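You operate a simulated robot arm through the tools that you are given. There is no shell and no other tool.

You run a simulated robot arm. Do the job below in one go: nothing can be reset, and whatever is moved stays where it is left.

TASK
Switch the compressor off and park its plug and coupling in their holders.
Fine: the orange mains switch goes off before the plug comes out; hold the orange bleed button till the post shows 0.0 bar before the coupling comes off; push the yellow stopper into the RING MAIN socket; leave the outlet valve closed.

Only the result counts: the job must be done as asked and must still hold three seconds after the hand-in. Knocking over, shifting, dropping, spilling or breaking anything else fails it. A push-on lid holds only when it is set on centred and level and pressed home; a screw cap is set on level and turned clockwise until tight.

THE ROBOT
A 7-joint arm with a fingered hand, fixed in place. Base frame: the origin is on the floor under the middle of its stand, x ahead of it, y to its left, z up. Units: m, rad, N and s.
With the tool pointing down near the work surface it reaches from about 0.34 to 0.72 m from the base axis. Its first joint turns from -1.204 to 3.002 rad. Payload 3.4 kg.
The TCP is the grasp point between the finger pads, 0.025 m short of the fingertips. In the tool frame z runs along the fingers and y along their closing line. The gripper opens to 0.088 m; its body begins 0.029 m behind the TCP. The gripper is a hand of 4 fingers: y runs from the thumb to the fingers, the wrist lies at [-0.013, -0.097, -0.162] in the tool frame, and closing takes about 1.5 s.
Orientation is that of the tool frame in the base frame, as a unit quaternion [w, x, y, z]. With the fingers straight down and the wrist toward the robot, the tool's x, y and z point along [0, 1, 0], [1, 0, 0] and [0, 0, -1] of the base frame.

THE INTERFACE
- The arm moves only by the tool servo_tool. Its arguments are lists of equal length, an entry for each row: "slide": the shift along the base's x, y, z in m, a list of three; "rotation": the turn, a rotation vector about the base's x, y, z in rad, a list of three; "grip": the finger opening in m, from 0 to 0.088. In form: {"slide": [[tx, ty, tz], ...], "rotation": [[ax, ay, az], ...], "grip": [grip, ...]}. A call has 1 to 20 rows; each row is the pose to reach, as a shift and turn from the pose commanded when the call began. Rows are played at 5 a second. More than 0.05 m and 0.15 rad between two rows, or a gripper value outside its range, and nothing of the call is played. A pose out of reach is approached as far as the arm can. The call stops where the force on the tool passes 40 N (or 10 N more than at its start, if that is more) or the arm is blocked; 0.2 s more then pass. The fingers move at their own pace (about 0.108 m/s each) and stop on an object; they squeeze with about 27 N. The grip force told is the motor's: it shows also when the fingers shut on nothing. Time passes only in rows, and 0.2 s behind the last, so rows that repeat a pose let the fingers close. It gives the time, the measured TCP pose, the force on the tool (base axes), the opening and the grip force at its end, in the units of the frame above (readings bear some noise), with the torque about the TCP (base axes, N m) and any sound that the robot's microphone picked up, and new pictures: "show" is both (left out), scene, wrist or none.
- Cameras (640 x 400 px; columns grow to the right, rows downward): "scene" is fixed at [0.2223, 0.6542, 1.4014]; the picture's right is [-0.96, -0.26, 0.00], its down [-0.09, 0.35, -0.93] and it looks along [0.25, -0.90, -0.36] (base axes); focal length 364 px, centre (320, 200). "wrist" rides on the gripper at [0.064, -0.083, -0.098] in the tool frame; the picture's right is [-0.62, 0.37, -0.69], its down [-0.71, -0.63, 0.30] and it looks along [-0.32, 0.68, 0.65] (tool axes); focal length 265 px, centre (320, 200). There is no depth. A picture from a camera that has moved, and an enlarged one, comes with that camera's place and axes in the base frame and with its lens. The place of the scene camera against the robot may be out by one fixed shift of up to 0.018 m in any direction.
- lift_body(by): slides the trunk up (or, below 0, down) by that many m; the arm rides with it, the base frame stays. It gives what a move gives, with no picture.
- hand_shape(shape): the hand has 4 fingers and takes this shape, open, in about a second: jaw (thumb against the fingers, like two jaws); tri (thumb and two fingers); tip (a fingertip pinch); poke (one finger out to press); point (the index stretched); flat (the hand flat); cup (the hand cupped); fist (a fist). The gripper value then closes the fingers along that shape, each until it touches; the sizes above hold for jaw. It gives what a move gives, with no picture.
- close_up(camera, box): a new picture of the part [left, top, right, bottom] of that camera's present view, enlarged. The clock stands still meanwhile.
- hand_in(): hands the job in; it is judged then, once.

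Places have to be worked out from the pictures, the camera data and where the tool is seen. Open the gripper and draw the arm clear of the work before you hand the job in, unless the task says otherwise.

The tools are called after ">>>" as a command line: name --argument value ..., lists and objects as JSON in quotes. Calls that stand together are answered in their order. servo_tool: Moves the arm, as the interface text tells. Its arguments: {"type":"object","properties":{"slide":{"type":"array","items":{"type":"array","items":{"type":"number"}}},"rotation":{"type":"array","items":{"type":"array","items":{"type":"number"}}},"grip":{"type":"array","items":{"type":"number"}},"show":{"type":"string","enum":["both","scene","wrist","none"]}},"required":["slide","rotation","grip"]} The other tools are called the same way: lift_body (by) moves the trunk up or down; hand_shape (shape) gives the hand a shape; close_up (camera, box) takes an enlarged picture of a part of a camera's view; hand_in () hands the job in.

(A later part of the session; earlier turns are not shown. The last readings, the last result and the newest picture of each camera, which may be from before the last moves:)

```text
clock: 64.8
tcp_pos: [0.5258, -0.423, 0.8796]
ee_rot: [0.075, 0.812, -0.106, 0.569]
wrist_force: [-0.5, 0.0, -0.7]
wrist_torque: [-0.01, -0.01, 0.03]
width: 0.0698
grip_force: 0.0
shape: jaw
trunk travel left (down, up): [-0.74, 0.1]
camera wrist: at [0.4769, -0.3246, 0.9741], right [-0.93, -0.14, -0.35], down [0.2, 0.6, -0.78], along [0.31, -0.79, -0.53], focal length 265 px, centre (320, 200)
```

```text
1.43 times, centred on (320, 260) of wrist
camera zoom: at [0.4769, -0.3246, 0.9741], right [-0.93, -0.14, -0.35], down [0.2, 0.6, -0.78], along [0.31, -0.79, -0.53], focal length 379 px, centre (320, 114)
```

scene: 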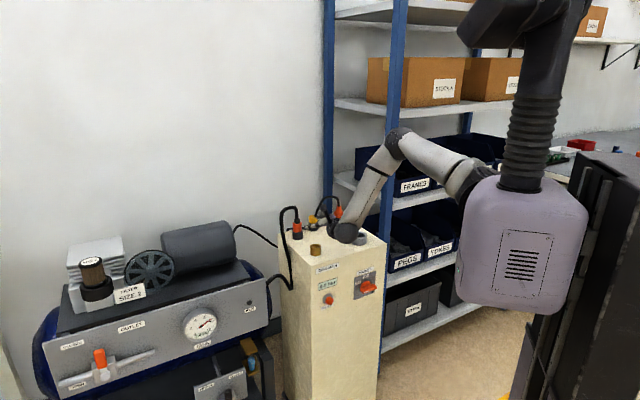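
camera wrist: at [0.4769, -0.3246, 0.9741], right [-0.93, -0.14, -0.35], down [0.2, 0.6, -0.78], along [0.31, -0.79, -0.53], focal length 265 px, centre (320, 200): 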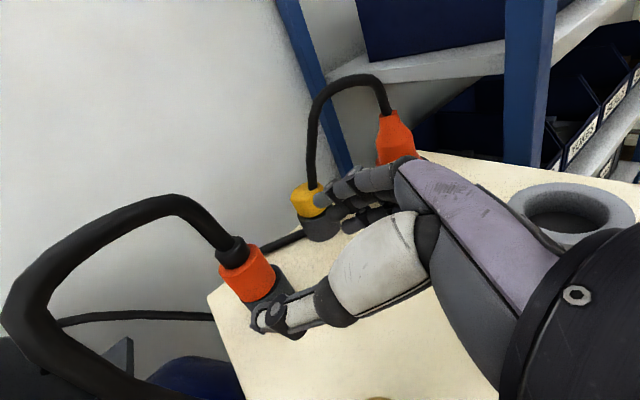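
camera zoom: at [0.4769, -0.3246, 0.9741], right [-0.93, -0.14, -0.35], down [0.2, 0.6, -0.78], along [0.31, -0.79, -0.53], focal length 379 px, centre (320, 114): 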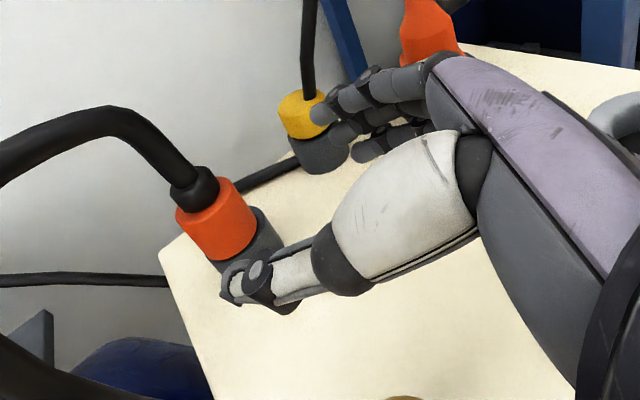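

The coupling is parked upright. Next is the yellow stopper near (0.569, -0.528), knob about z 0.824–0.845. I raise the hand and try the "tri" shape, so no lower finger gets under the knob.

>>> servo_tool --slide '[[-0.01, 0.005, 0.03], [-0.02, 0.01, 0.06]]' --rotation '[[0, 0, 0], [0, 0, 0]]' --grip '[0.07, 0.07]' --show "none"

>>> hand_shape --shape "tri"

>>> close_up --camera "wrist" --box '[0, 0, 640, 400]'

>>> close_up --camera "scene" --box '[280, 170, 380, 250]'

```text
clock: 65.4
tcp_pos: [0.5035, -0.4119, 0.9395]
ee_rot: [0.074, 0.811, -0.106, 0.57]
wrist_force: [0.0, 0.4, 0.0]
wrist_torque: [0.01, -0.03, 0.0]
width: 0.0695
grip_force: 0.0
shape: jaw
trunk travel left (down, up): [-0.74, 0.1]
```

```text
clock: 66.3
tcp_pos: [0.5034, -0.4127, 0.94]
ee_rot: [0.074, 0.812, -0.105, 0.57]
wrist_force: [-0.2, 0.1, 0.2]
wrist_torque: [0.0, 0.02, 0.0]
width: 0.0878
grip_force: 0.0
shape: tri
trunk travel left (down, up): [-0.74, 0.1]
```

```text
1.00 times, centred on (320, 200) of wrist (not enlarged: the box is as wide or as high as the picture)
camera zoom: at [0.4563, -0.3142, 1.0345], right [-0.93, -0.14, -0.35], down [0.2, 0.6, -0.78], along [0.31, -0.79, -0.53], focal length 265 px, centre (320, 200)
```

zoom: 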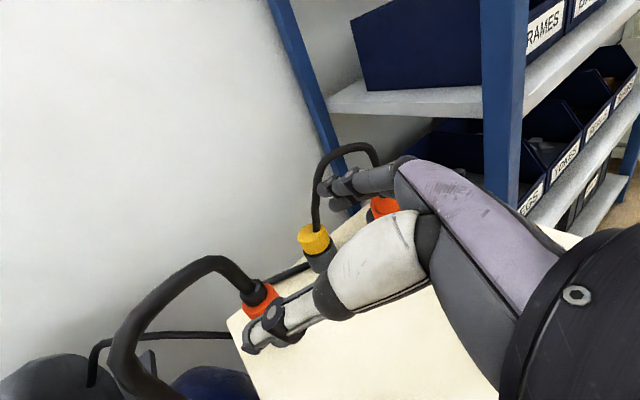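

```text
5.00 times, centred on (330, 210) of scene
camera zoom: at [0.2223, 0.6542, 1.4014], right [-0.96, -0.26, 0.0], down [-0.09, 0.35, -0.93], along [0.25, -0.9, -0.36], focal length 1818 px, centre (270, 150)
```

zoom: 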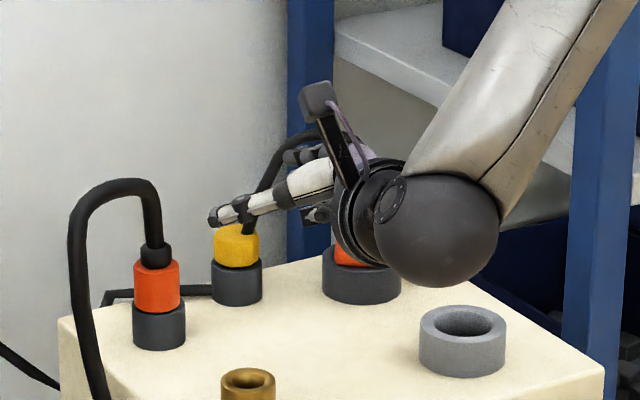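

Tri shape holds two fingers and the thumb out. I pitch the hand down to 45° so it comes at the stopper from above the neighbours, moving toward a hover point over it.

>>> servo_tool --slide '[[0.01, -0.02, 0.005], [0.022, -0.04, 0.01], [0.033, -0.06, 0.015], [0.045, -0.08, 0.015], [0.055, -0.1, 0.01]]' --rotation '[[0.028, 0.105, 0], [0.056, 0.21, 0], [0.084, 0.316, 0], [0.112, 0.421, 0], [0.112, 0.421, 0]]' --grip '[0.075, 0.075, 0.075, 0.075, 0.075]'

>>> close_up --camera "wrist" --box '[180, 140, 440, 400]'

>>> close_up --camera "scene" --box '[280, 170, 380, 250]'

```text
clock: 67.5
tcp_pos: [0.5568, -0.5144, 0.9474]
ee_rot: [0.048, 0.916, -0.117, 0.381]
wrist_force: [0.3, -0.3, 0.3]
wrist_torque: [-0.01, 0.01, 0.0]
width: 0.0751
grip_force: 0.2
shape: tri
trunk travel left (down, up): [-0.74, 0.1]
camera wrist: at [0.555, -0.4275, 1.0635], right [-0.99, -0.12, 0.05], down [-0.12, 0.68, -0.72], along [0.05, -0.72, -0.69], focal length 265 px, centre (320, 200)
```

scene: 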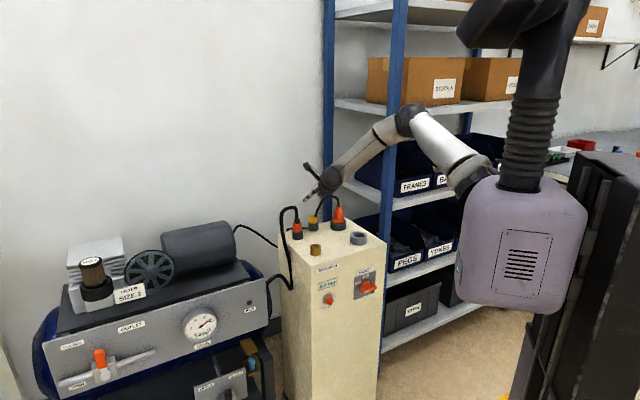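
wrist: 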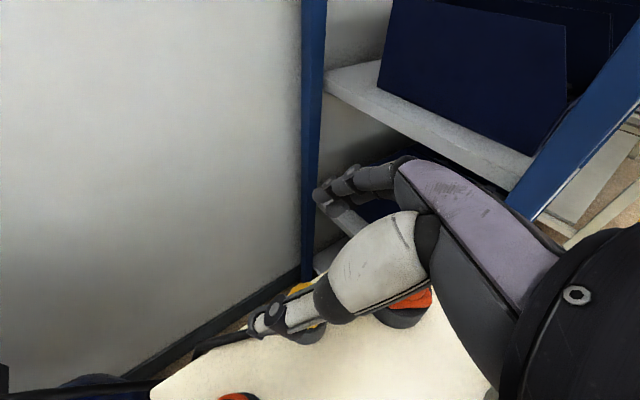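

```text
1.54 times, centred on (310, 270) of wrist
camera zoom: at [0.555, -0.4275, 1.0635], right [-0.99, -0.12, 0.05], down [-0.12, 0.68, -0.72], along [0.05, -0.72, -0.69], focal length 408 px, centre (335, 92)
```

zoom: 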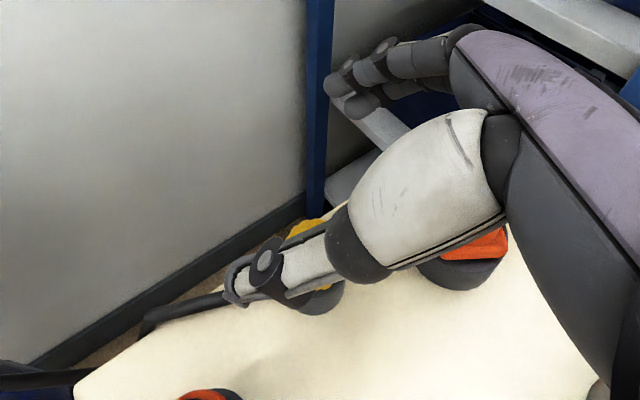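

```text
5.00 times, centred on (330, 210) of scene
camera zoom: at [0.2223, 0.6542, 1.4014], right [-0.96, -0.26, 0.0], down [-0.09, 0.35, -0.93], along [0.25, -0.9, -0.36], focal length 1818 px, centre (270, 150)
```

zoom: 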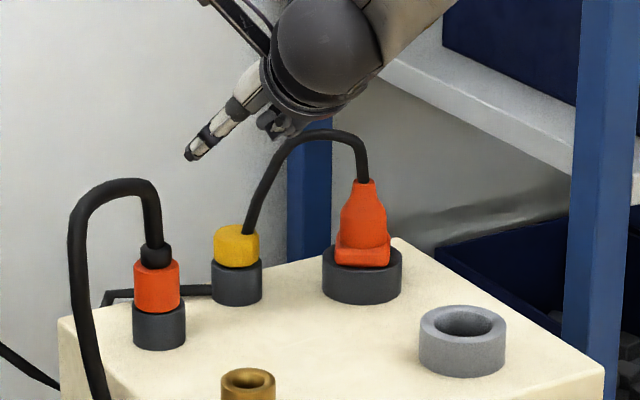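

The pitched pose is reached. The stopper top still projects to about (0.570, -0.532, 0.846); I move over it and lower to just above the knob.

>>> servo_tool --slide '[[0.007, -0.009, 0], [0.0132, -0.0176, -0.01], [0.0132, -0.0176, -0.025], [0.0132, -0.0176, -0.045], [0.0132, -0.0176, -0.06]]' --rotation '[[0, 0, 0], [0, 0, 0], [0, 0, 0], [0, 0, 0], [0, 0, 0]]' --grip '[0.07, 0.07, 0.07, 0.07, 0.07]'

>>> close_up --camera "wrist" --box '[200, 140, 420, 360]'

>>> close_up --camera "scene" --box '[290, 190, 350, 240]'

```text
clock: 68.7
tcp_pos: [0.5718, -0.531, 0.8843]
ee_rot: [0.049, 0.916, -0.119, 0.38]
wrist_force: [0.0, 0.0, 0.5]
wrist_torque: [0.0, 0.03, 0.04]
width: 0.07
grip_force: 0.1
shape: tri
trunk travel left (down, up): [-0.74, 0.1]
camera wrist: at [0.5678, -0.4434, 1.0015], right [-0.99, -0.12, 0.05], down [-0.12, 0.68, -0.72], along [0.05, -0.72, -0.69], focal length 265 px, centre (320, 200)
```

scene: 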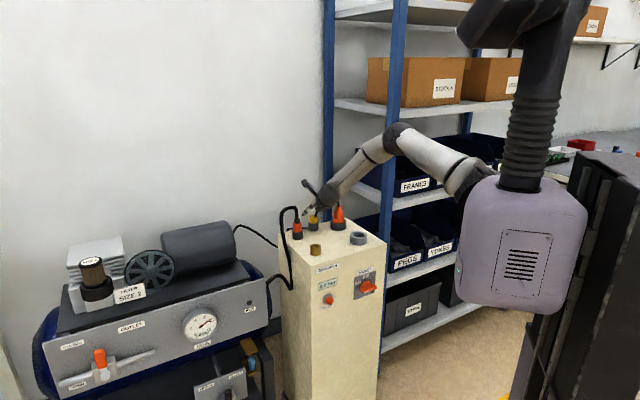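
wrist: 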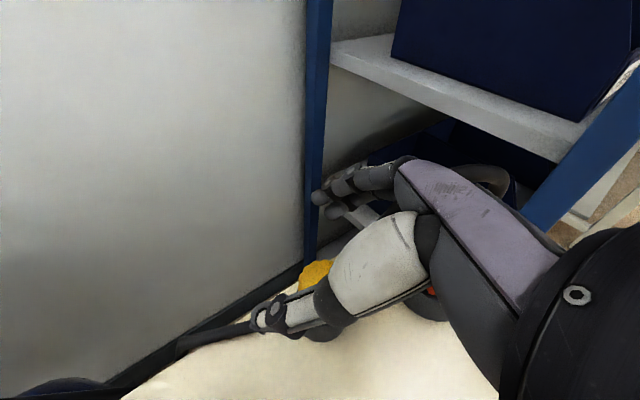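

```text
1.82 times, centred on (310, 250) of wrist
camera zoom: at [0.5678, -0.4434, 1.0015], right [-0.99, -0.12, 0.05], down [-0.12, 0.68, -0.72], along [0.05, -0.72, -0.69], focal length 483 px, centre (338, 109)
```

zoom: 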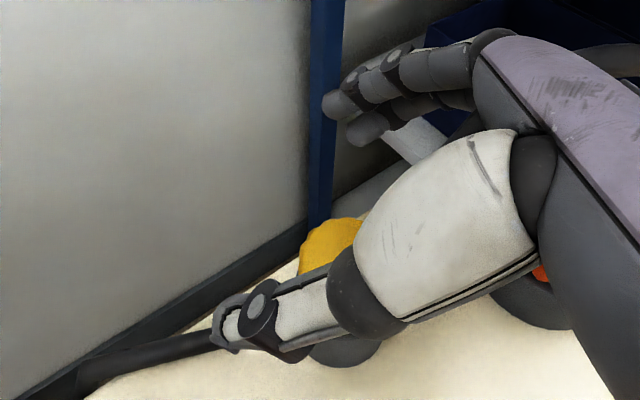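

```text
8.00 times, centred on (320, 215) of scene
camera zoom: at [0.2223, 0.6542, 1.4014], right [-0.96, -0.26, 0.0], down [-0.09, 0.35, -0.93], along [0.25, -0.9, -0.36], focal length 2908 px, centre (320, 80)
```

zoom: 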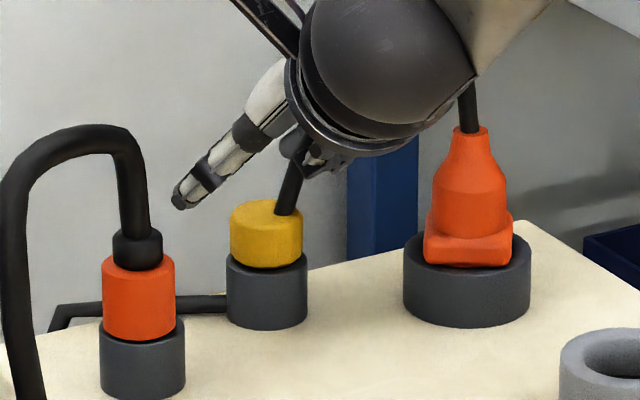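

The hand hovers centred over the knob. I back 6 mm so the folded finger clears it, and lower so the pads flank the yellow knob.

>>> servo_tool --slide '[[-0.0055, 0.0025, 0], [-0.0055, 0.0025, -0.01], [-0.0055, 0.0025, -0.02], [-0.0055, 0.0025, -0.03], [-0.0055, 0.0025, -0.039]]' --rotation '[[0, 0, 0], [0, 0, 0], [0, 0, 0], [0, 0, 0], [0, 0, 0]]' --grip '[0.07, 0.07, 0.07, 0.07, 0.07]'

>>> close_up --camera "wrist" --box '[200, 140, 420, 360]'

>>> close_up --camera "scene" --box '[290, 200, 340, 240]'

```text
clock: 69.9
tcp_pos: [0.566, -0.5288, 0.8467]
ee_rot: [0.05, 0.916, -0.119, 0.381]
wrist_force: [-0.2, 0.3, 0.2]
wrist_torque: [0.0, 0.01, -0.01]
width: 0.0706
grip_force: 0.0
shape: tri
trunk travel left (down, up): [-0.74, 0.1]
camera wrist: at [0.5635, -0.4412, 0.9639], right [-0.99, -0.12, 0.05], down [-0.12, 0.68, -0.72], along [0.05, -0.72, -0.69], focal length 265 px, centre (320, 200)
```

scene: 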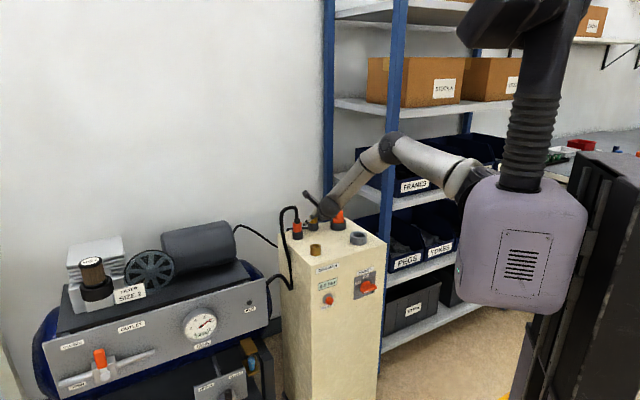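
wrist: 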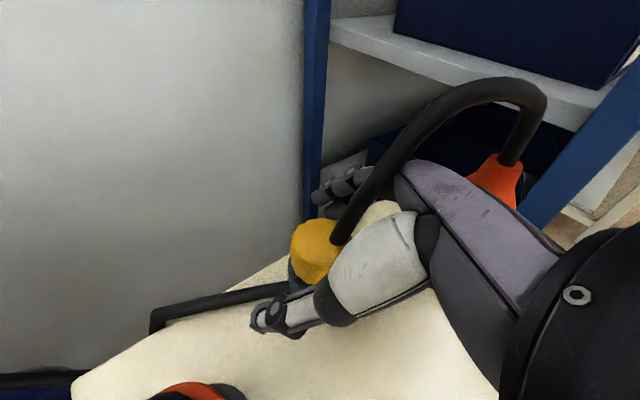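

```text
1.82 times, centred on (310, 250) of wrist
camera zoom: at [0.5635, -0.4412, 0.9639], right [-0.99, -0.12, 0.05], down [-0.12, 0.68, -0.72], along [0.05, -0.72, -0.69], focal length 483 px, centre (338, 109)
```

zoom: 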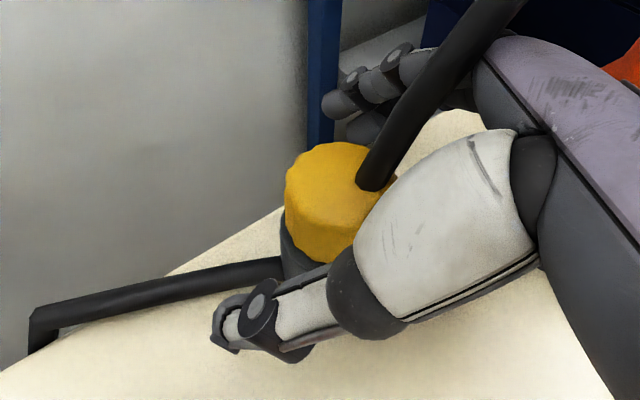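

```text
10.00 times, centred on (315, 220) of scene
camera zoom: at [0.2223, 0.6542, 1.4014], right [-0.96, -0.26, 0.0], down [-0.09, 0.35, -0.93], along [0.25, -0.9, -0.36], focal length 3635 px, centre (370, 0)
```

zoom: 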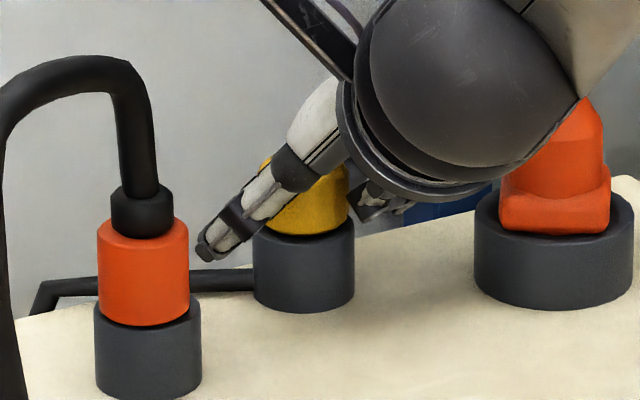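

The knob sits between thumb and fingers. I close the hand on it.

>>> servo_tool --slide '[[0, 0, 0], [0, 0, 0], [0, 0, 0], [0, 0, 0], [0, 0, 0], [0, 0, 0], [0, 0, 0], [0, 0, 0]]' --rotation '[[0, 0, 0], [0, 0, 0], [0, 0, 0], [0, 0, 0], [0, 0, 0], [0, 0, 0], [0, 0, 0], [0, 0, 0]]' --grip '[0.06, 0.05, 0.04, 0.03, 0.015, 0.0, 0.0, 0.0]'

>>> close_up --camera "wrist" --box '[200, 140, 420, 360]'

>>> close_up --camera "scene" --box '[290, 200, 340, 240]'

```text
clock: 71.7
tcp_pos: [0.5676, -0.5299, 0.8464]
ee_rot: [0.049, 0.916, -0.12, 0.381]
wrist_force: [4.6, -8.0, 2.7]
wrist_torque: [-0.21, -0.11, -0.05]
width: 0.021
grip_force: 26.7
shape: tri
trunk travel left (down, up): [-0.74, 0.1]
camera wrist: at [0.5639, -0.4424, 0.9639], right [-0.99, -0.12, 0.05], down [-0.12, 0.68, -0.72], along [0.05, -0.72, -0.69], focal length 265 px, centre (320, 200)
```

scene: 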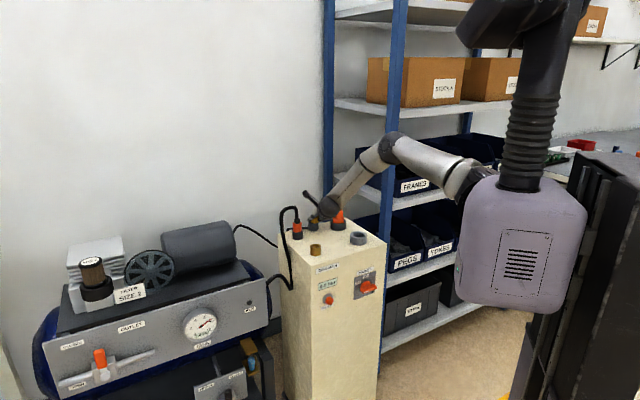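
wrist: 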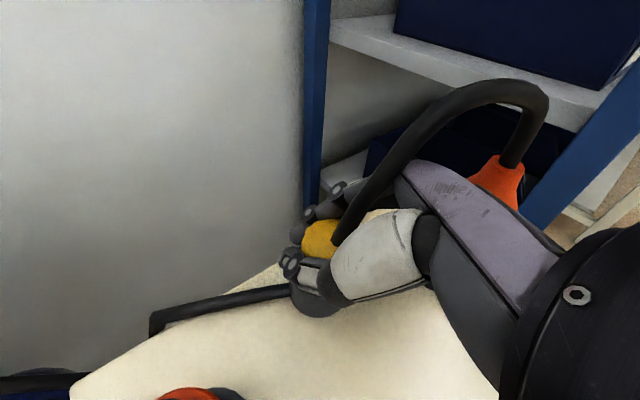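

```text
1.82 times, centred on (310, 250) of wrist
camera zoom: at [0.5639, -0.4424, 0.9639], right [-0.99, -0.12, 0.05], down [-0.12, 0.68, -0.72], along [0.05, -0.72, -0.69], focal length 483 px, centre (338, 109)
```

zoom: 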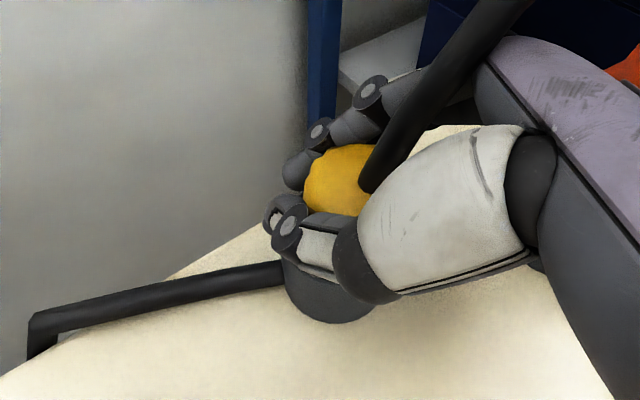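

```text
10.00 times, centred on (315, 220) of scene
camera zoom: at [0.2223, 0.6542, 1.4014], right [-0.96, -0.26, 0.0], down [-0.09, 0.35, -0.93], along [0.25, -0.9, -0.36], focal length 3635 px, centre (370, 0)
```

zoom: 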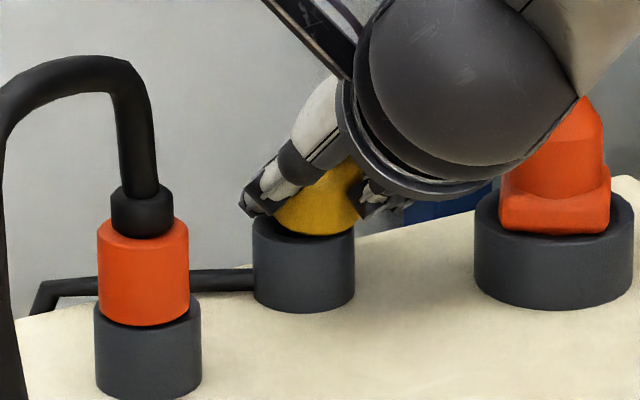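

The knob is gripped (26.7 N). I pull the stopper straight up.

>>> servo_tool --slide '[[0, 0, 0.004], [0, 0, 0.01], [0, 0, 0.018], [0, 0, 0.028], [0, 0, 0.04], [0, 0, 0.055], [0, 0, 0.07]]' --rotation '[[0, 0, 0], [0, 0, 0], [0, 0, 0], [0, 0, 0], [0, 0, 0], [0, 0, 0], [0, 0, 0]]' --grip '[0, 0, 0, 0, 0, 0, 0]'

>>> close_up --camera "wrist" --box '[200, 140, 420, 360]'

>>> close_up --camera "scene" --box '[290, 180, 350, 240]'

```text
clock: 73.3
tcp_pos: [0.5688, -0.5287, 0.9193]
ee_rot: [0.05, 0.916, -0.119, 0.38]
wrist_force: [-0.7, -0.5, 0.3]
wrist_torque: [0.0, -0.02, 0.03]
width: 0.0198
grip_force: 27.0
shape: tri
trunk travel left (down, up): [-0.74, 0.1]
camera wrist: at [0.5651, -0.4415, 1.0355], right [-0.99, -0.12, 0.05], down [-0.12, 0.68, -0.72], along [0.05, -0.72, -0.69], focal length 265 px, centre (320, 200)
```

scene: 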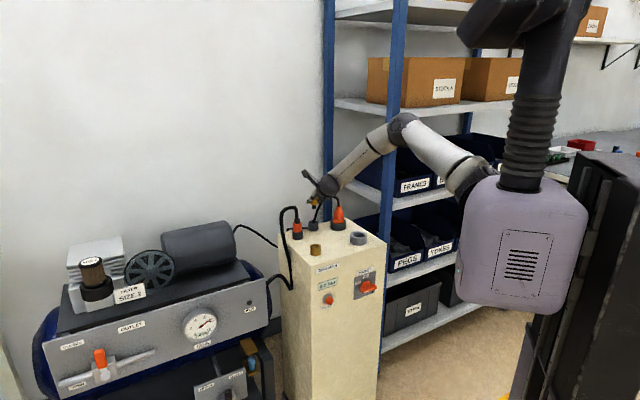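
wrist: 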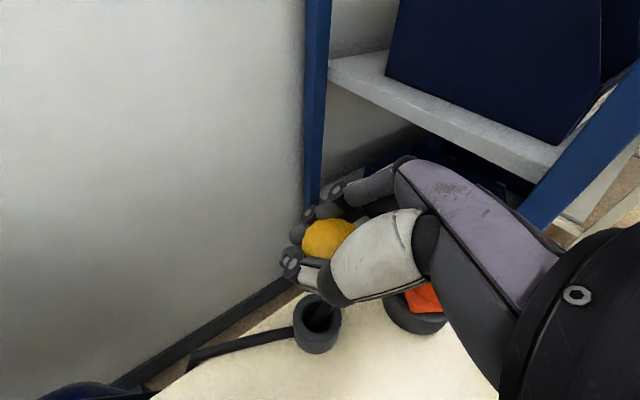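

```text
1.82 times, centred on (310, 250) of wrist
camera zoom: at [0.5651, -0.4415, 1.0355], right [-0.99, -0.12, 0.05], down [-0.12, 0.68, -0.72], along [0.05, -0.72, -0.69], focal length 483 px, centre (338, 109)
```

zoom: 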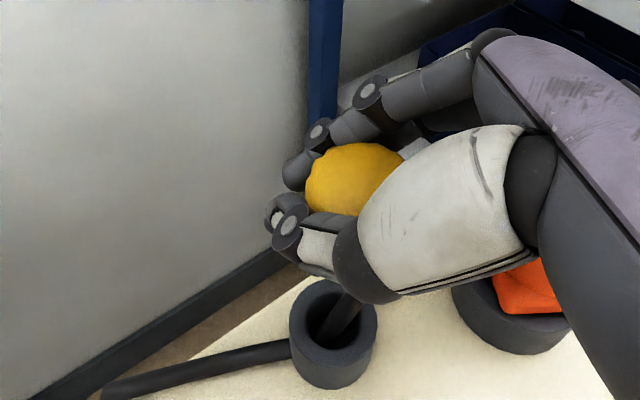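

```text
6.67 times, centred on (320, 210) of scene
camera zoom: at [0.2223, 0.6542, 1.4014], right [-0.96, -0.26, 0.0], down [-0.09, 0.35, -0.93], along [0.25, -0.9, -0.36], focal length 2424 px, centre (320, 133)
```

zoom: 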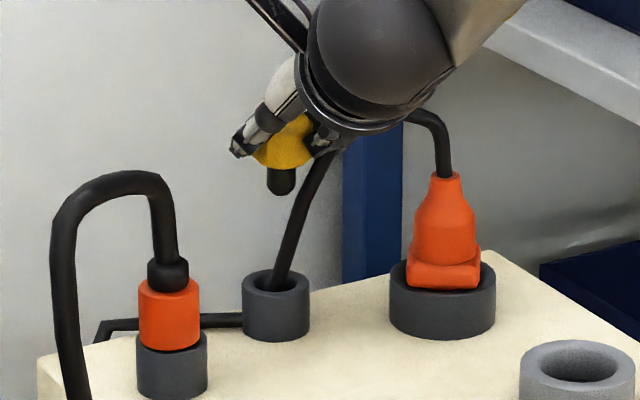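

The stopper is out; a slim dark nose (~15 mm) shows under the knob. I check its tilt up close.

>>> close_up --camera "scene" --box '[298, 188, 328, 212]'

>>> close_up --camera "wrist" --box '[270, 190, 390, 310]'

```text
16.00 times, centred on (313, 200) of scene
camera zoom: at [0.2223, 0.6542, 1.4014], right [-0.96, -0.26, 0.0], down [-0.09, 0.35, -0.93], along [0.25, -0.9, -0.36], focal length 5816 px, centre (432, 200)
```

zoom: 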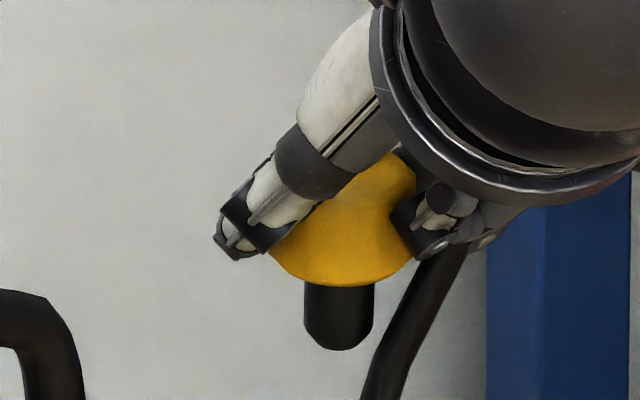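

```text
3.33 times, centred on (330, 250) of wrist
camera zoom: at [0.5651, -0.4415, 1.0355], right [-0.99, -0.12, 0.05], down [-0.12, 0.68, -0.72], along [0.05, -0.72, -0.69], focal length 885 px, centre (287, 33)
```

zoom: 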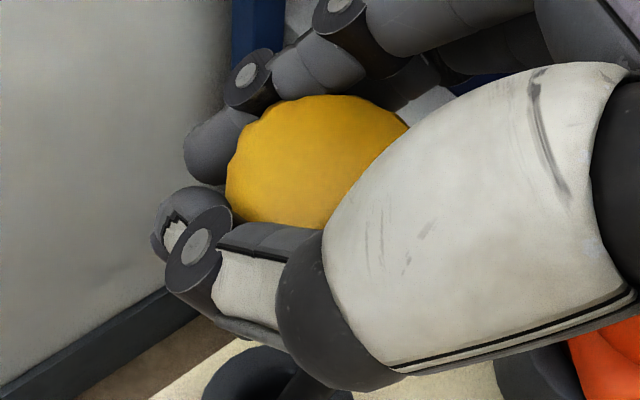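

The stopper hangs near upright, its nose tip about 45 mm below the TCP. I carry it over to the brass RING MAIN socket at about (0.514, -0.357), staying high.

>>> servo_tool --slide '[[-0.009, 0.029, 0.003], [-0.018, 0.058, 0.003], [-0.027, 0.087, 0.003], [-0.036, 0.116, 0.0], [-0.045, 0.145, -0.005], [-0.054, 0.175, -0.015], [-0.054, 0.175, -0.015]]' --rotation '[[0, 0, 0], [0, 0, 0], [0, 0, 0], [0, 0, 0], [0, 0, 0], [0, 0, 0], [0, 0, 0]]' --grip '[0, 0, 0, 0, 0, 0, 0]'

>>> close_up --camera "scene" --box '[290, 200, 350, 260]'

>>> close_up --camera "wrist" --box '[240, 180, 420, 360]'

```text
clock: 74.9
tcp_pos: [0.5125, -0.3538, 0.9041]
ee_rot: [0.05, 0.916, -0.12, 0.38]
wrist_force: [0.5, 0.5, -0.4]
wrist_torque: [-0.01, -0.01, 0.01]
width: 0.0196
grip_force: 27.3
shape: tri
trunk travel left (down, up): [-0.74, 0.1]
camera wrist: at [0.51, -0.2674, 1.0201], right [-0.99, -0.12, 0.05], down [-0.12, 0.68, -0.72], along [0.05, -0.72, -0.69], focal length 265 px, centre (320, 200)
```

scene: 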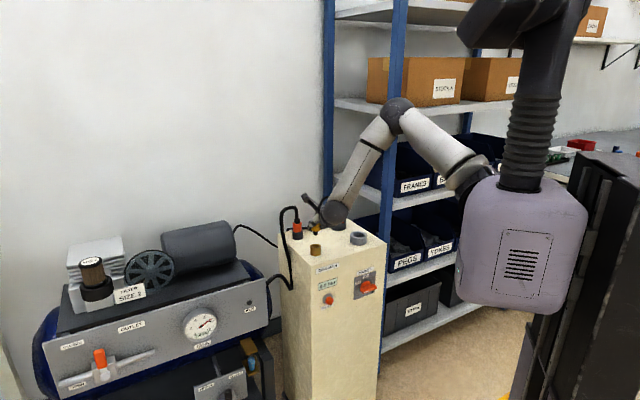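
wrist: 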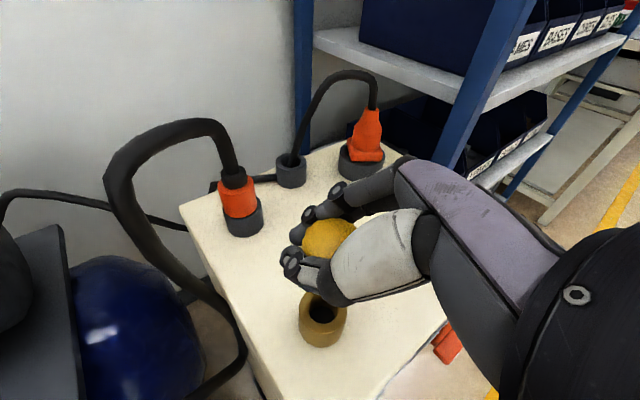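

```text
6.67 times, centred on (320, 230) of scene
camera zoom: at [0.2223, 0.6542, 1.4014], right [-0.96, -0.26, 0.0], down [-0.09, 0.35, -0.93], along [0.25, -0.9, -0.36], focal length 2424 px, centre (320, 0)
```

zoom: 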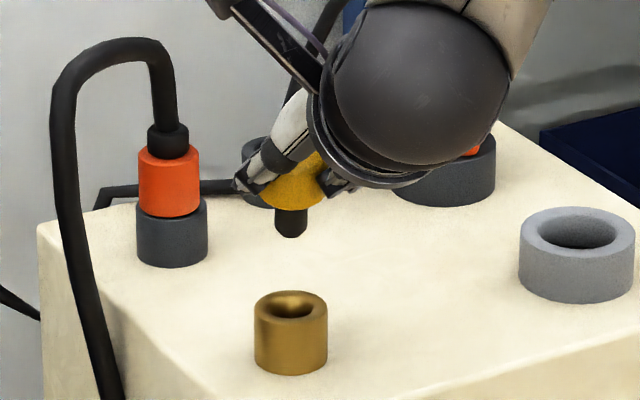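

```text
2.22 times, centred on (330, 270) of wrist
camera zoom: at [0.51, -0.2674, 1.0201], right [-0.99, -0.12, 0.05], down [-0.12, 0.68, -0.72], along [0.05, -0.72, -0.69], focal length 590 px, centre (298, 44)
```

zoom: 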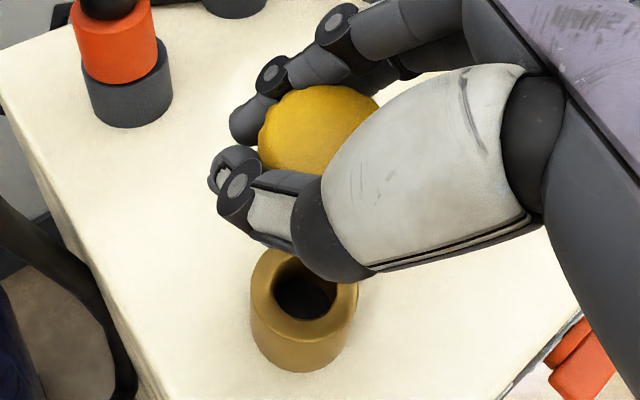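

Scene view shows the nose straight above the socket bore. I lower to just above the rim and compare again.

>>> servo_tool --slide '[[0, 0, -0.012], [0, 0, -0.024], [0, 0, -0.034], [0, 0, -0.034]]' --rotation '[[0, 0, 0], [0, 0, 0], [0, 0, 0], [0, 0, 0]]' --grip '[0, 0, 0, 0]' --show "wrist"

>>> close_up --camera "scene" --box '[300, 225, 330, 255]'

>>> close_up --camera "wrist" --box '[260, 200, 400, 340]'

```text
clock: 75.9
tcp_pos: [0.5145, -0.3546, 0.8694]
ee_rot: [0.049, 0.916, -0.118, 0.381]
wrist_force: [-0.9, 0.3, 0.4]
wrist_torque: [-0.03, -0.03, 0.01]
width: 0.0194
grip_force: 27.5
shape: tri
trunk travel left (down, up): [-0.74, 0.1]
camera wrist: at [0.5125, -0.2673, 0.9858], right [-0.99, -0.12, 0.05], down [-0.12, 0.68, -0.72], along [0.05, -0.72, -0.69], focal length 265 px, centre (320, 200)
```

wrist: 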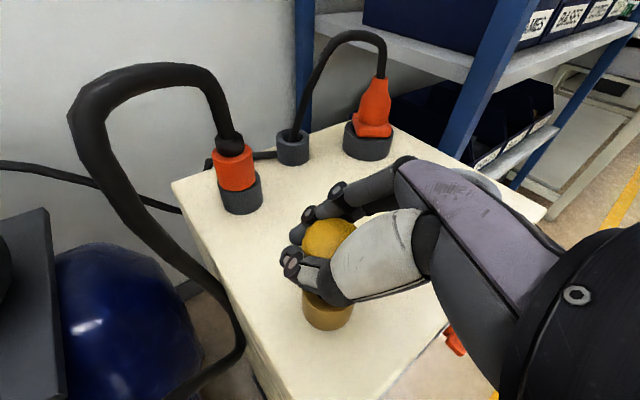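

```text
13.33 times, centred on (315, 240) of scene
camera zoom: at [0.2223, 0.6542, 1.4014], right [-0.96, -0.26, 0.0], down [-0.09, 0.35, -0.93], along [0.25, -0.9, -0.36], focal length 4847 px, centre (387, -333)
```

zoom: 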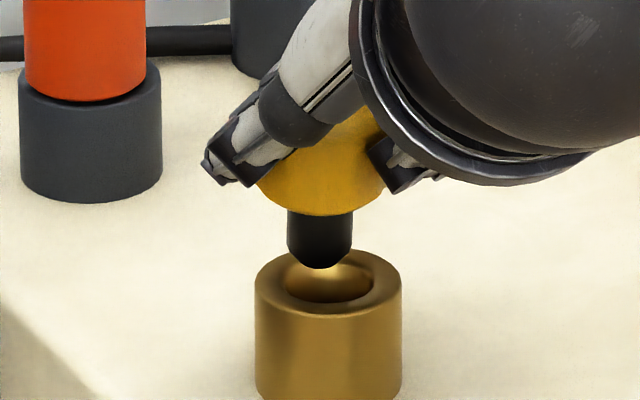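

```text
2.86 times, centred on (330, 270) of wrist
camera zoom: at [0.5125, -0.2673, 0.9858], right [-0.99, -0.12, 0.05], down [-0.12, 0.68, -0.72], along [0.05, -0.72, -0.69], focal length 758 px, centre (291, 0)
```

zoom: 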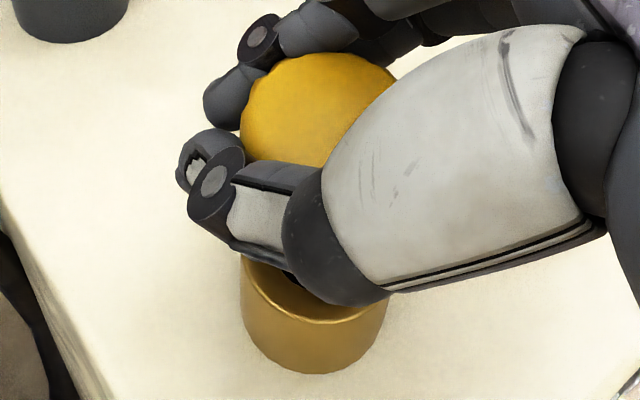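

The nose needs a small shift to the right in the scene view (about -1.7 mm x, -2 mm y). I apply that and lower 5 mm to bring the tip to the rim.

>>> servo_tool --slide '[[-0.0017, -0.002, 0], [-0.0017, -0.002, -0.003], [-0.0017, -0.002, -0.006]]' --rotation '[[0, 0, 0], [0, 0, 0], [0, 0, 0]]' --grip '[0, 0, 0]' --show "none"

>>> close_up --camera "scene" --box '[300, 225, 330, 255]'

>>> close_up --camera "wrist" --box '[260, 200, 400, 340]'

```text
clock: 76.7
tcp_pos: [0.5118, -0.3563, 0.8632]
ee_rot: [0.05, 0.916, -0.119, 0.379]
wrist_force: [0.9, 0.5, 0.4]
wrist_torque: [0.02, 0.0, 0.0]
width: 0.0198
grip_force: 26.8
shape: tri
trunk travel left (down, up): [-0.74, 0.1]
```

```text
13.33 times, centred on (315, 240) of scene
camera zoom: at [0.2223, 0.6542, 1.4014], right [-0.96, -0.26, 0.0], down [-0.09, 0.35, -0.93], along [0.25, -0.9, -0.36], focal length 4847 px, centre (387, -333)
```

zoom: 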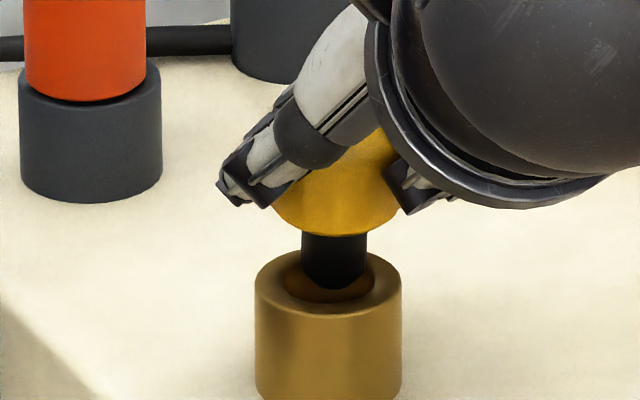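

```text
2.86 times, centred on (330, 270) of wrist
camera zoom: at [0.5094, -0.2688, 0.9799], right [-0.99, -0.12, 0.05], down [-0.12, 0.68, -0.72], along [0.05, -0.72, -0.69], focal length 758 px, centre (291, 0)
```

zoom: 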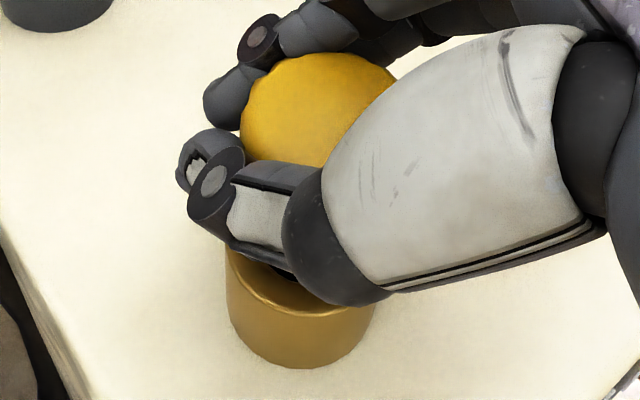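

The tip is now at the rim and central to within ~1 mm, with no contact. I nudge +1 mm in x and lower on in small steps.

>>> servo_tool --slide '[[0.001, 0, 0], [0.001, 0, -0.004], [0.001, 0, -0.008], [0.001, 0, -0.012], [0.001, 0, -0.015]]' --rotation '[[0, 0, 0], [0, 0, 0], [0, 0, 0], [0, 0, 0], [0, 0, 0]]' --grip '[0, 0, 0, 0, 0]' --show "none"

>>> close_up --camera "scene" --box '[300, 225, 330, 255]'

```text
clock: 77.9
tcp_pos: [0.5131, -0.3551, 0.8507]
ee_rot: [0.051, 0.915, -0.118, 0.383]
wrist_force: [-0.2, 0.8, 11.2]
wrist_torque: [-0.11, -0.03, -0.02]
width: 0.0198
grip_force: 26.8
shape: tri
trunk travel left (down, up): [-0.74, 0.1]
```

```text
13.33 times, centred on (315, 240) of scene
camera zoom: at [0.2223, 0.6542, 1.4014], right [-0.96, -0.26, 0.0], down [-0.09, 0.35, -0.93], along [0.25, -0.9, -0.36], focal length 4847 px, centre (387, -333)
```

zoom: 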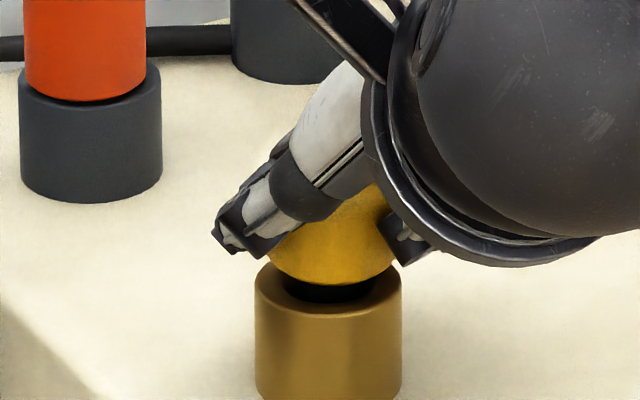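

The nose is well inside with ~11 N resistance and about 7 mm still to go. I keep pushing down steadily.

>>> servo_tool --slide '[[0, 0, -0.002], [0, 0, -0.004], [0, 0, -0.006], [0, 0, -0.008], [0, 0, -0.01]]' --rotation '[[0, 0, 0], [0, 0, 0], [0, 0, 0], [0, 0, 0], [0, 0, 0]]' --grip '[0, 0, 0, 0, 0]' --show "wrist"

>>> close_up --camera "scene" --box '[300, 225, 330, 255]'

```text
clock: 79.1
tcp_pos: [0.5128, -0.3542, 0.8436]
ee_rot: [0.052, 0.914, -0.119, 0.385]
wrist_force: [8.6, -8.3, 22.0]
wrist_torque: [-0.13, 0.02, 0.03]
width: 0.021
grip_force: 27.0
shape: tri
trunk travel left (down, up): [-0.74, 0.1]
camera wrist: at [0.5084, -0.2671, 0.9593], right [-0.99, -0.12, 0.04], down [-0.11, 0.68, -0.73], along [0.06, -0.73, -0.69], focal length 265 px, centre (320, 200)
```

wrist: 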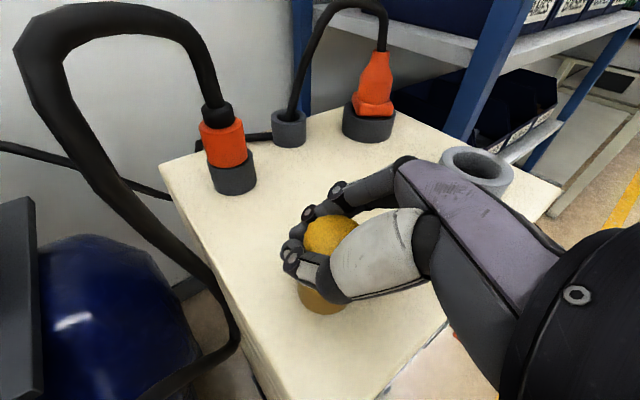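

```text
13.33 times, centred on (315, 240) of scene
camera zoom: at [0.2223, 0.6542, 1.4014], right [-0.96, -0.26, 0.0], down [-0.09, 0.35, -0.93], along [0.25, -0.9, -0.36], focal length 4847 px, centre (387, -333)
```

zoom: 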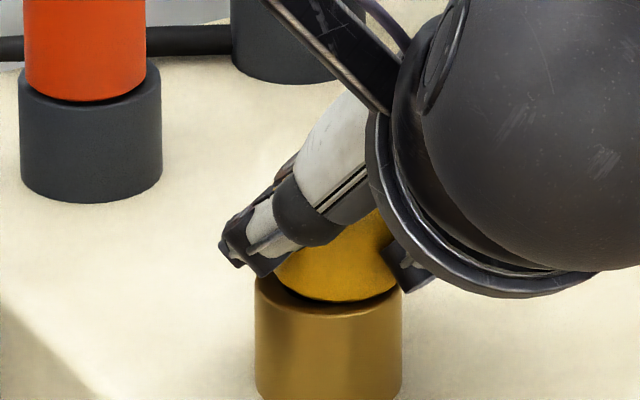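

The stopper is nearly home (about 3 mm gap), and the fingers have begun to slip on the knob. I open the hand, back away along its axis, and will press the knob home from above.

>>> servo_tool --slide '[[0, 0, 0.003], [0, 0, 0.005], [0, 0, 0.005], [0, 0, 0.005], [-0.01, 0.0026, 0.015], [-0.025, 0.0064, 0.03], [-0.04, 0.01, 0.05], [-0.055, 0.014, 0.07]]' --rotation '[[0, 0, 0], [0, 0, 0], [0, 0, 0], [0, 0, 0], [0, 0, 0], [0, 0, 0], [0, 0, 0], [0, 0, 0]]' --grip '[0.02, 0.035, 0.05, 0.065, 0.07, 0.07, 0.07, 0.07]'

>>> close_up --camera "scene" --box '[285, 200, 345, 260]'

>>> close_up --camera "wrist" --box '[180, 140, 420, 380]'

```text
clock: 80.9
tcp_pos: [0.4572, -0.3434, 0.9099]
ee_rot: [0.05, 0.915, -0.118, 0.381]
wrist_force: [0.3, -0.6, -1.0]
wrist_torque: [0.02, -0.03, 0.02]
width: 0.0697
grip_force: 0.0
shape: tri
trunk travel left (down, up): [-0.74, 0.1]
camera wrist: at [0.4554, -0.2567, 1.0256], right [-0.99, -0.12, 0.05], down [-0.12, 0.68, -0.72], along [0.05, -0.72, -0.69], focal length 265 px, centre (320, 200)
```

scene: 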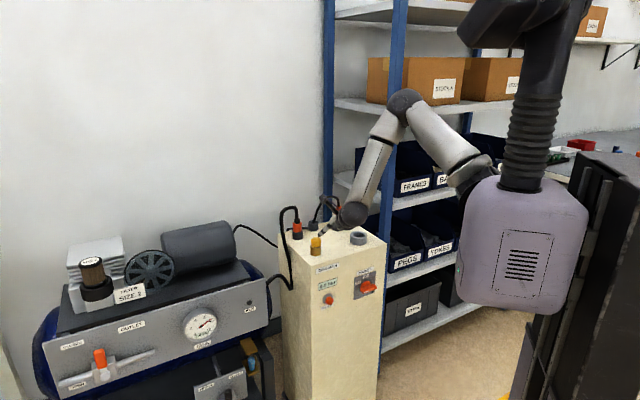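
wrist: 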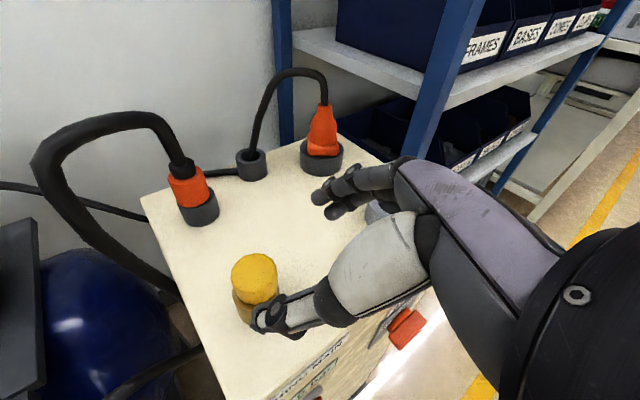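

```text
6.67 times, centred on (315, 230) of scene
camera zoom: at [0.2223, 0.6542, 1.4014], right [-0.96, -0.26, 0.0], down [-0.09, 0.35, -0.93], along [0.25, -0.9, -0.36], focal length 2424 px, centre (353, 0)
```

zoom: 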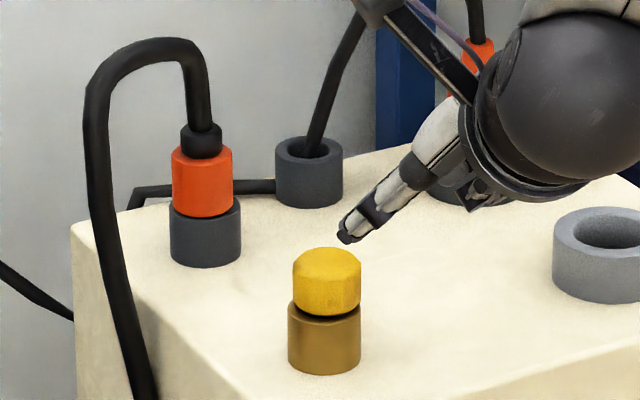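

```text
1.67 times, centred on (300, 260) of wrist
camera zoom: at [0.4554, -0.2567, 1.0256], right [-0.99, -0.12, 0.05], down [-0.12, 0.68, -0.72], along [0.05, -0.72, -0.69], focal length 442 px, centre (353, 100)
```

zoom: 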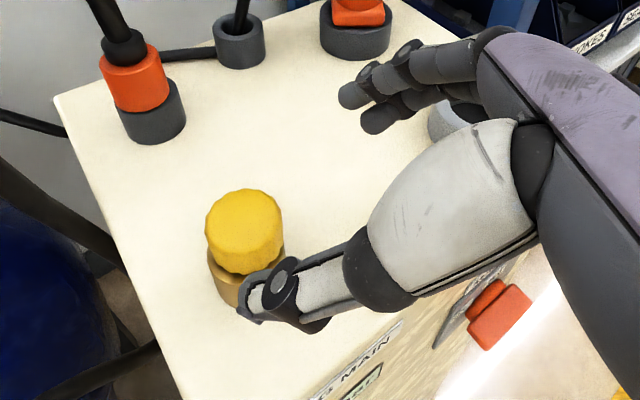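

The stopper stands in the socket. I zoom in to see the remaining gap.

>>> close_up --camera "scene" --box '[303, 228, 330, 258]'

>>> close_up --camera "wrist" --box '[215, 235, 305, 325]'

```text
13.33 times, centred on (316, 243) of scene
camera zoom: at [0.2223, 0.6542, 1.4014], right [-0.96, -0.26, 0.0], down [-0.09, 0.35, -0.93], along [0.25, -0.9, -0.36], focal length 4847 px, centre (367, -373)
```

zoom: 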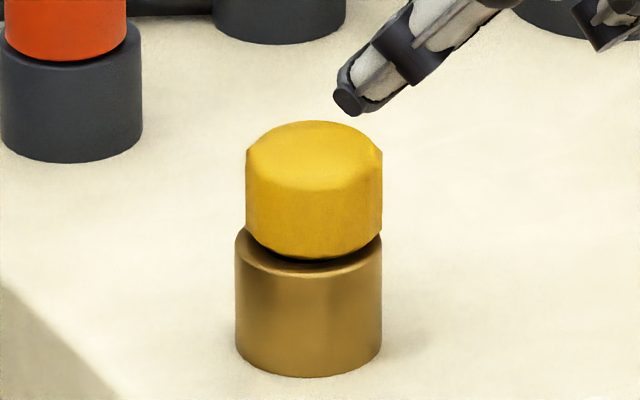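

```text
4.44 times, centred on (260, 280) of wrist
camera zoom: at [0.4554, -0.2567, 1.0256], right [-0.99, -0.12, 0.05], down [-0.12, 0.68, -0.72], along [0.05, -0.72, -0.69], focal length 1180 px, centre (587, -156)
```

zoom: 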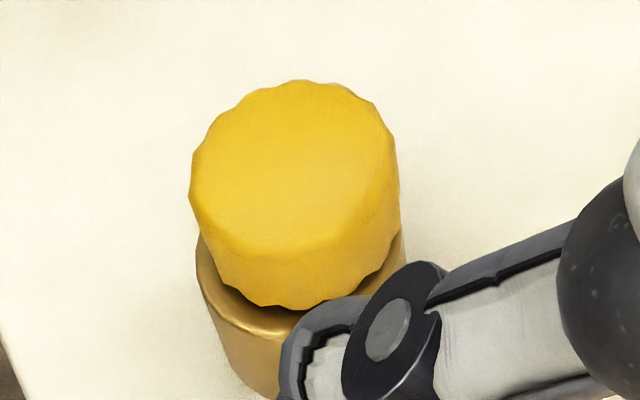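

A gap of ~4 mm remains, so it needs pressing home from above. I raise the hand, pitch it to point nearly straight down over the knob, and will use the poke finger.

>>> servo_tool --slide '[[0, 0, 0.02], [0.005, -0.002, 0.035], [0.012, -0.004, 0.045], [0.018, -0.006, 0.05], [0.022, -0.008, 0.05], [0.026, -0.01, 0.05]]' --rotation '[[0.026, 0.097, 0], [0.052, 0.193, 0], [0.078, 0.29, 0], [0.103, 0.387, 0], [0.129, 0.484, 0], [0.154, 0.58, 0]]' --grip '[0.07, 0.07, 0.07, 0.07, 0.07, 0.07]'

>>> hand_shape --shape "poke"

>>> close_up --camera "wrist" --box '[0, 0, 640, 400]'

>>> close_up --camera "scene" --box '[280, 170, 370, 260]'

```text
clock: 82.3
tcp_pos: [0.4846, -0.3531, 0.9585]
ee_rot: [0.01, 0.987, -0.129, 0.092]
wrist_force: [0.0, 0.6, 1.5]
wrist_torque: [0.01, 0.0, 0.0]
width: 0.0695
grip_force: 0.1
shape: tri
trunk travel left (down, up): [-0.74, 0.1]
camera wrist: at [0.5478, -0.2826, 1.0679], right [-0.81, -0.17, 0.57], down [-0.46, 0.77, -0.43], along [-0.37, -0.61, -0.7], focal length 265 px, centre (320, 200)
```

scene: 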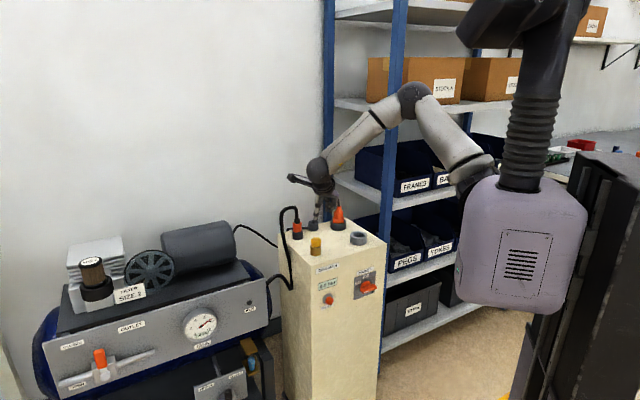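
wrist: 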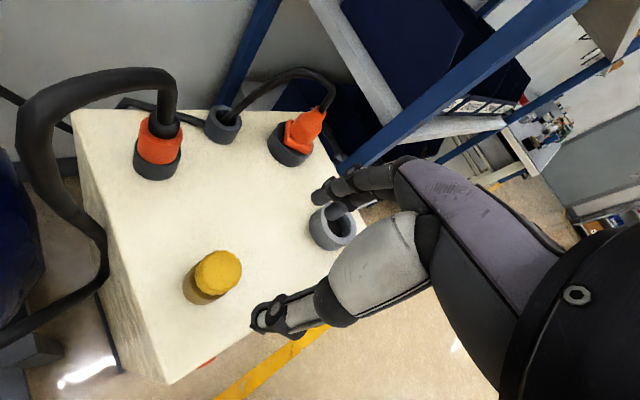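

```text
clock: 83.2
tcp_pos: [0.4831, -0.3518, 0.9588]
ee_rot: [0.012, 0.987, -0.129, 0.094]
wrist_force: [0.8, 1.1, -0.2]
wrist_torque: [-0.03, -0.03, 0.0]
width: 0.0
grip_force: 0.0
shape: poke
trunk travel left (down, up): [-0.74, 0.1]
```

```text
1.00 times, centred on (320, 200) of wrist (not enlarged: the box is as wide or as high as the picture)
camera zoom: at [0.547, -0.2825, 1.0682], right [-0.81, -0.17, 0.56], down [-0.46, 0.77, -0.43], along [-0.36, -0.61, -0.7], focal length 265 px, centre (320, 200)
```

zoom: 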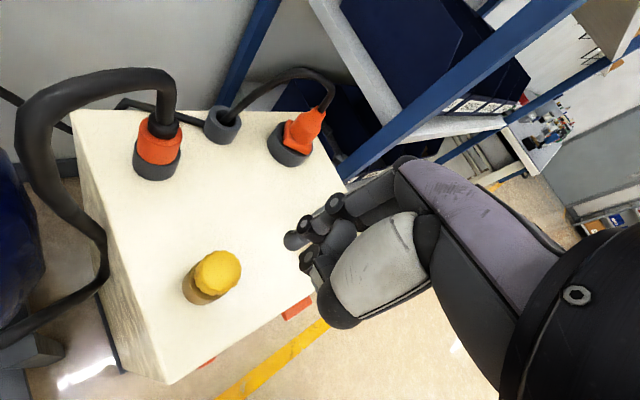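

```text
4.44 times, centred on (325, 215) of scene
camera zoom: at [0.2223, 0.6542, 1.4014], right [-0.96, -0.26, 0.0], down [-0.09, 0.35, -0.93], along [0.25, -0.9, -0.36], focal length 1616 px, centre (298, 133)
```

zoom: 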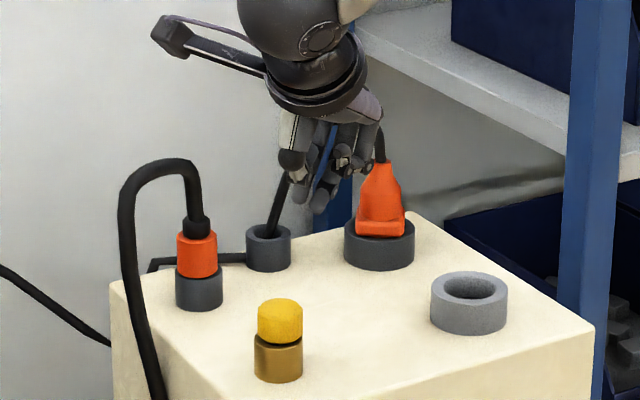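

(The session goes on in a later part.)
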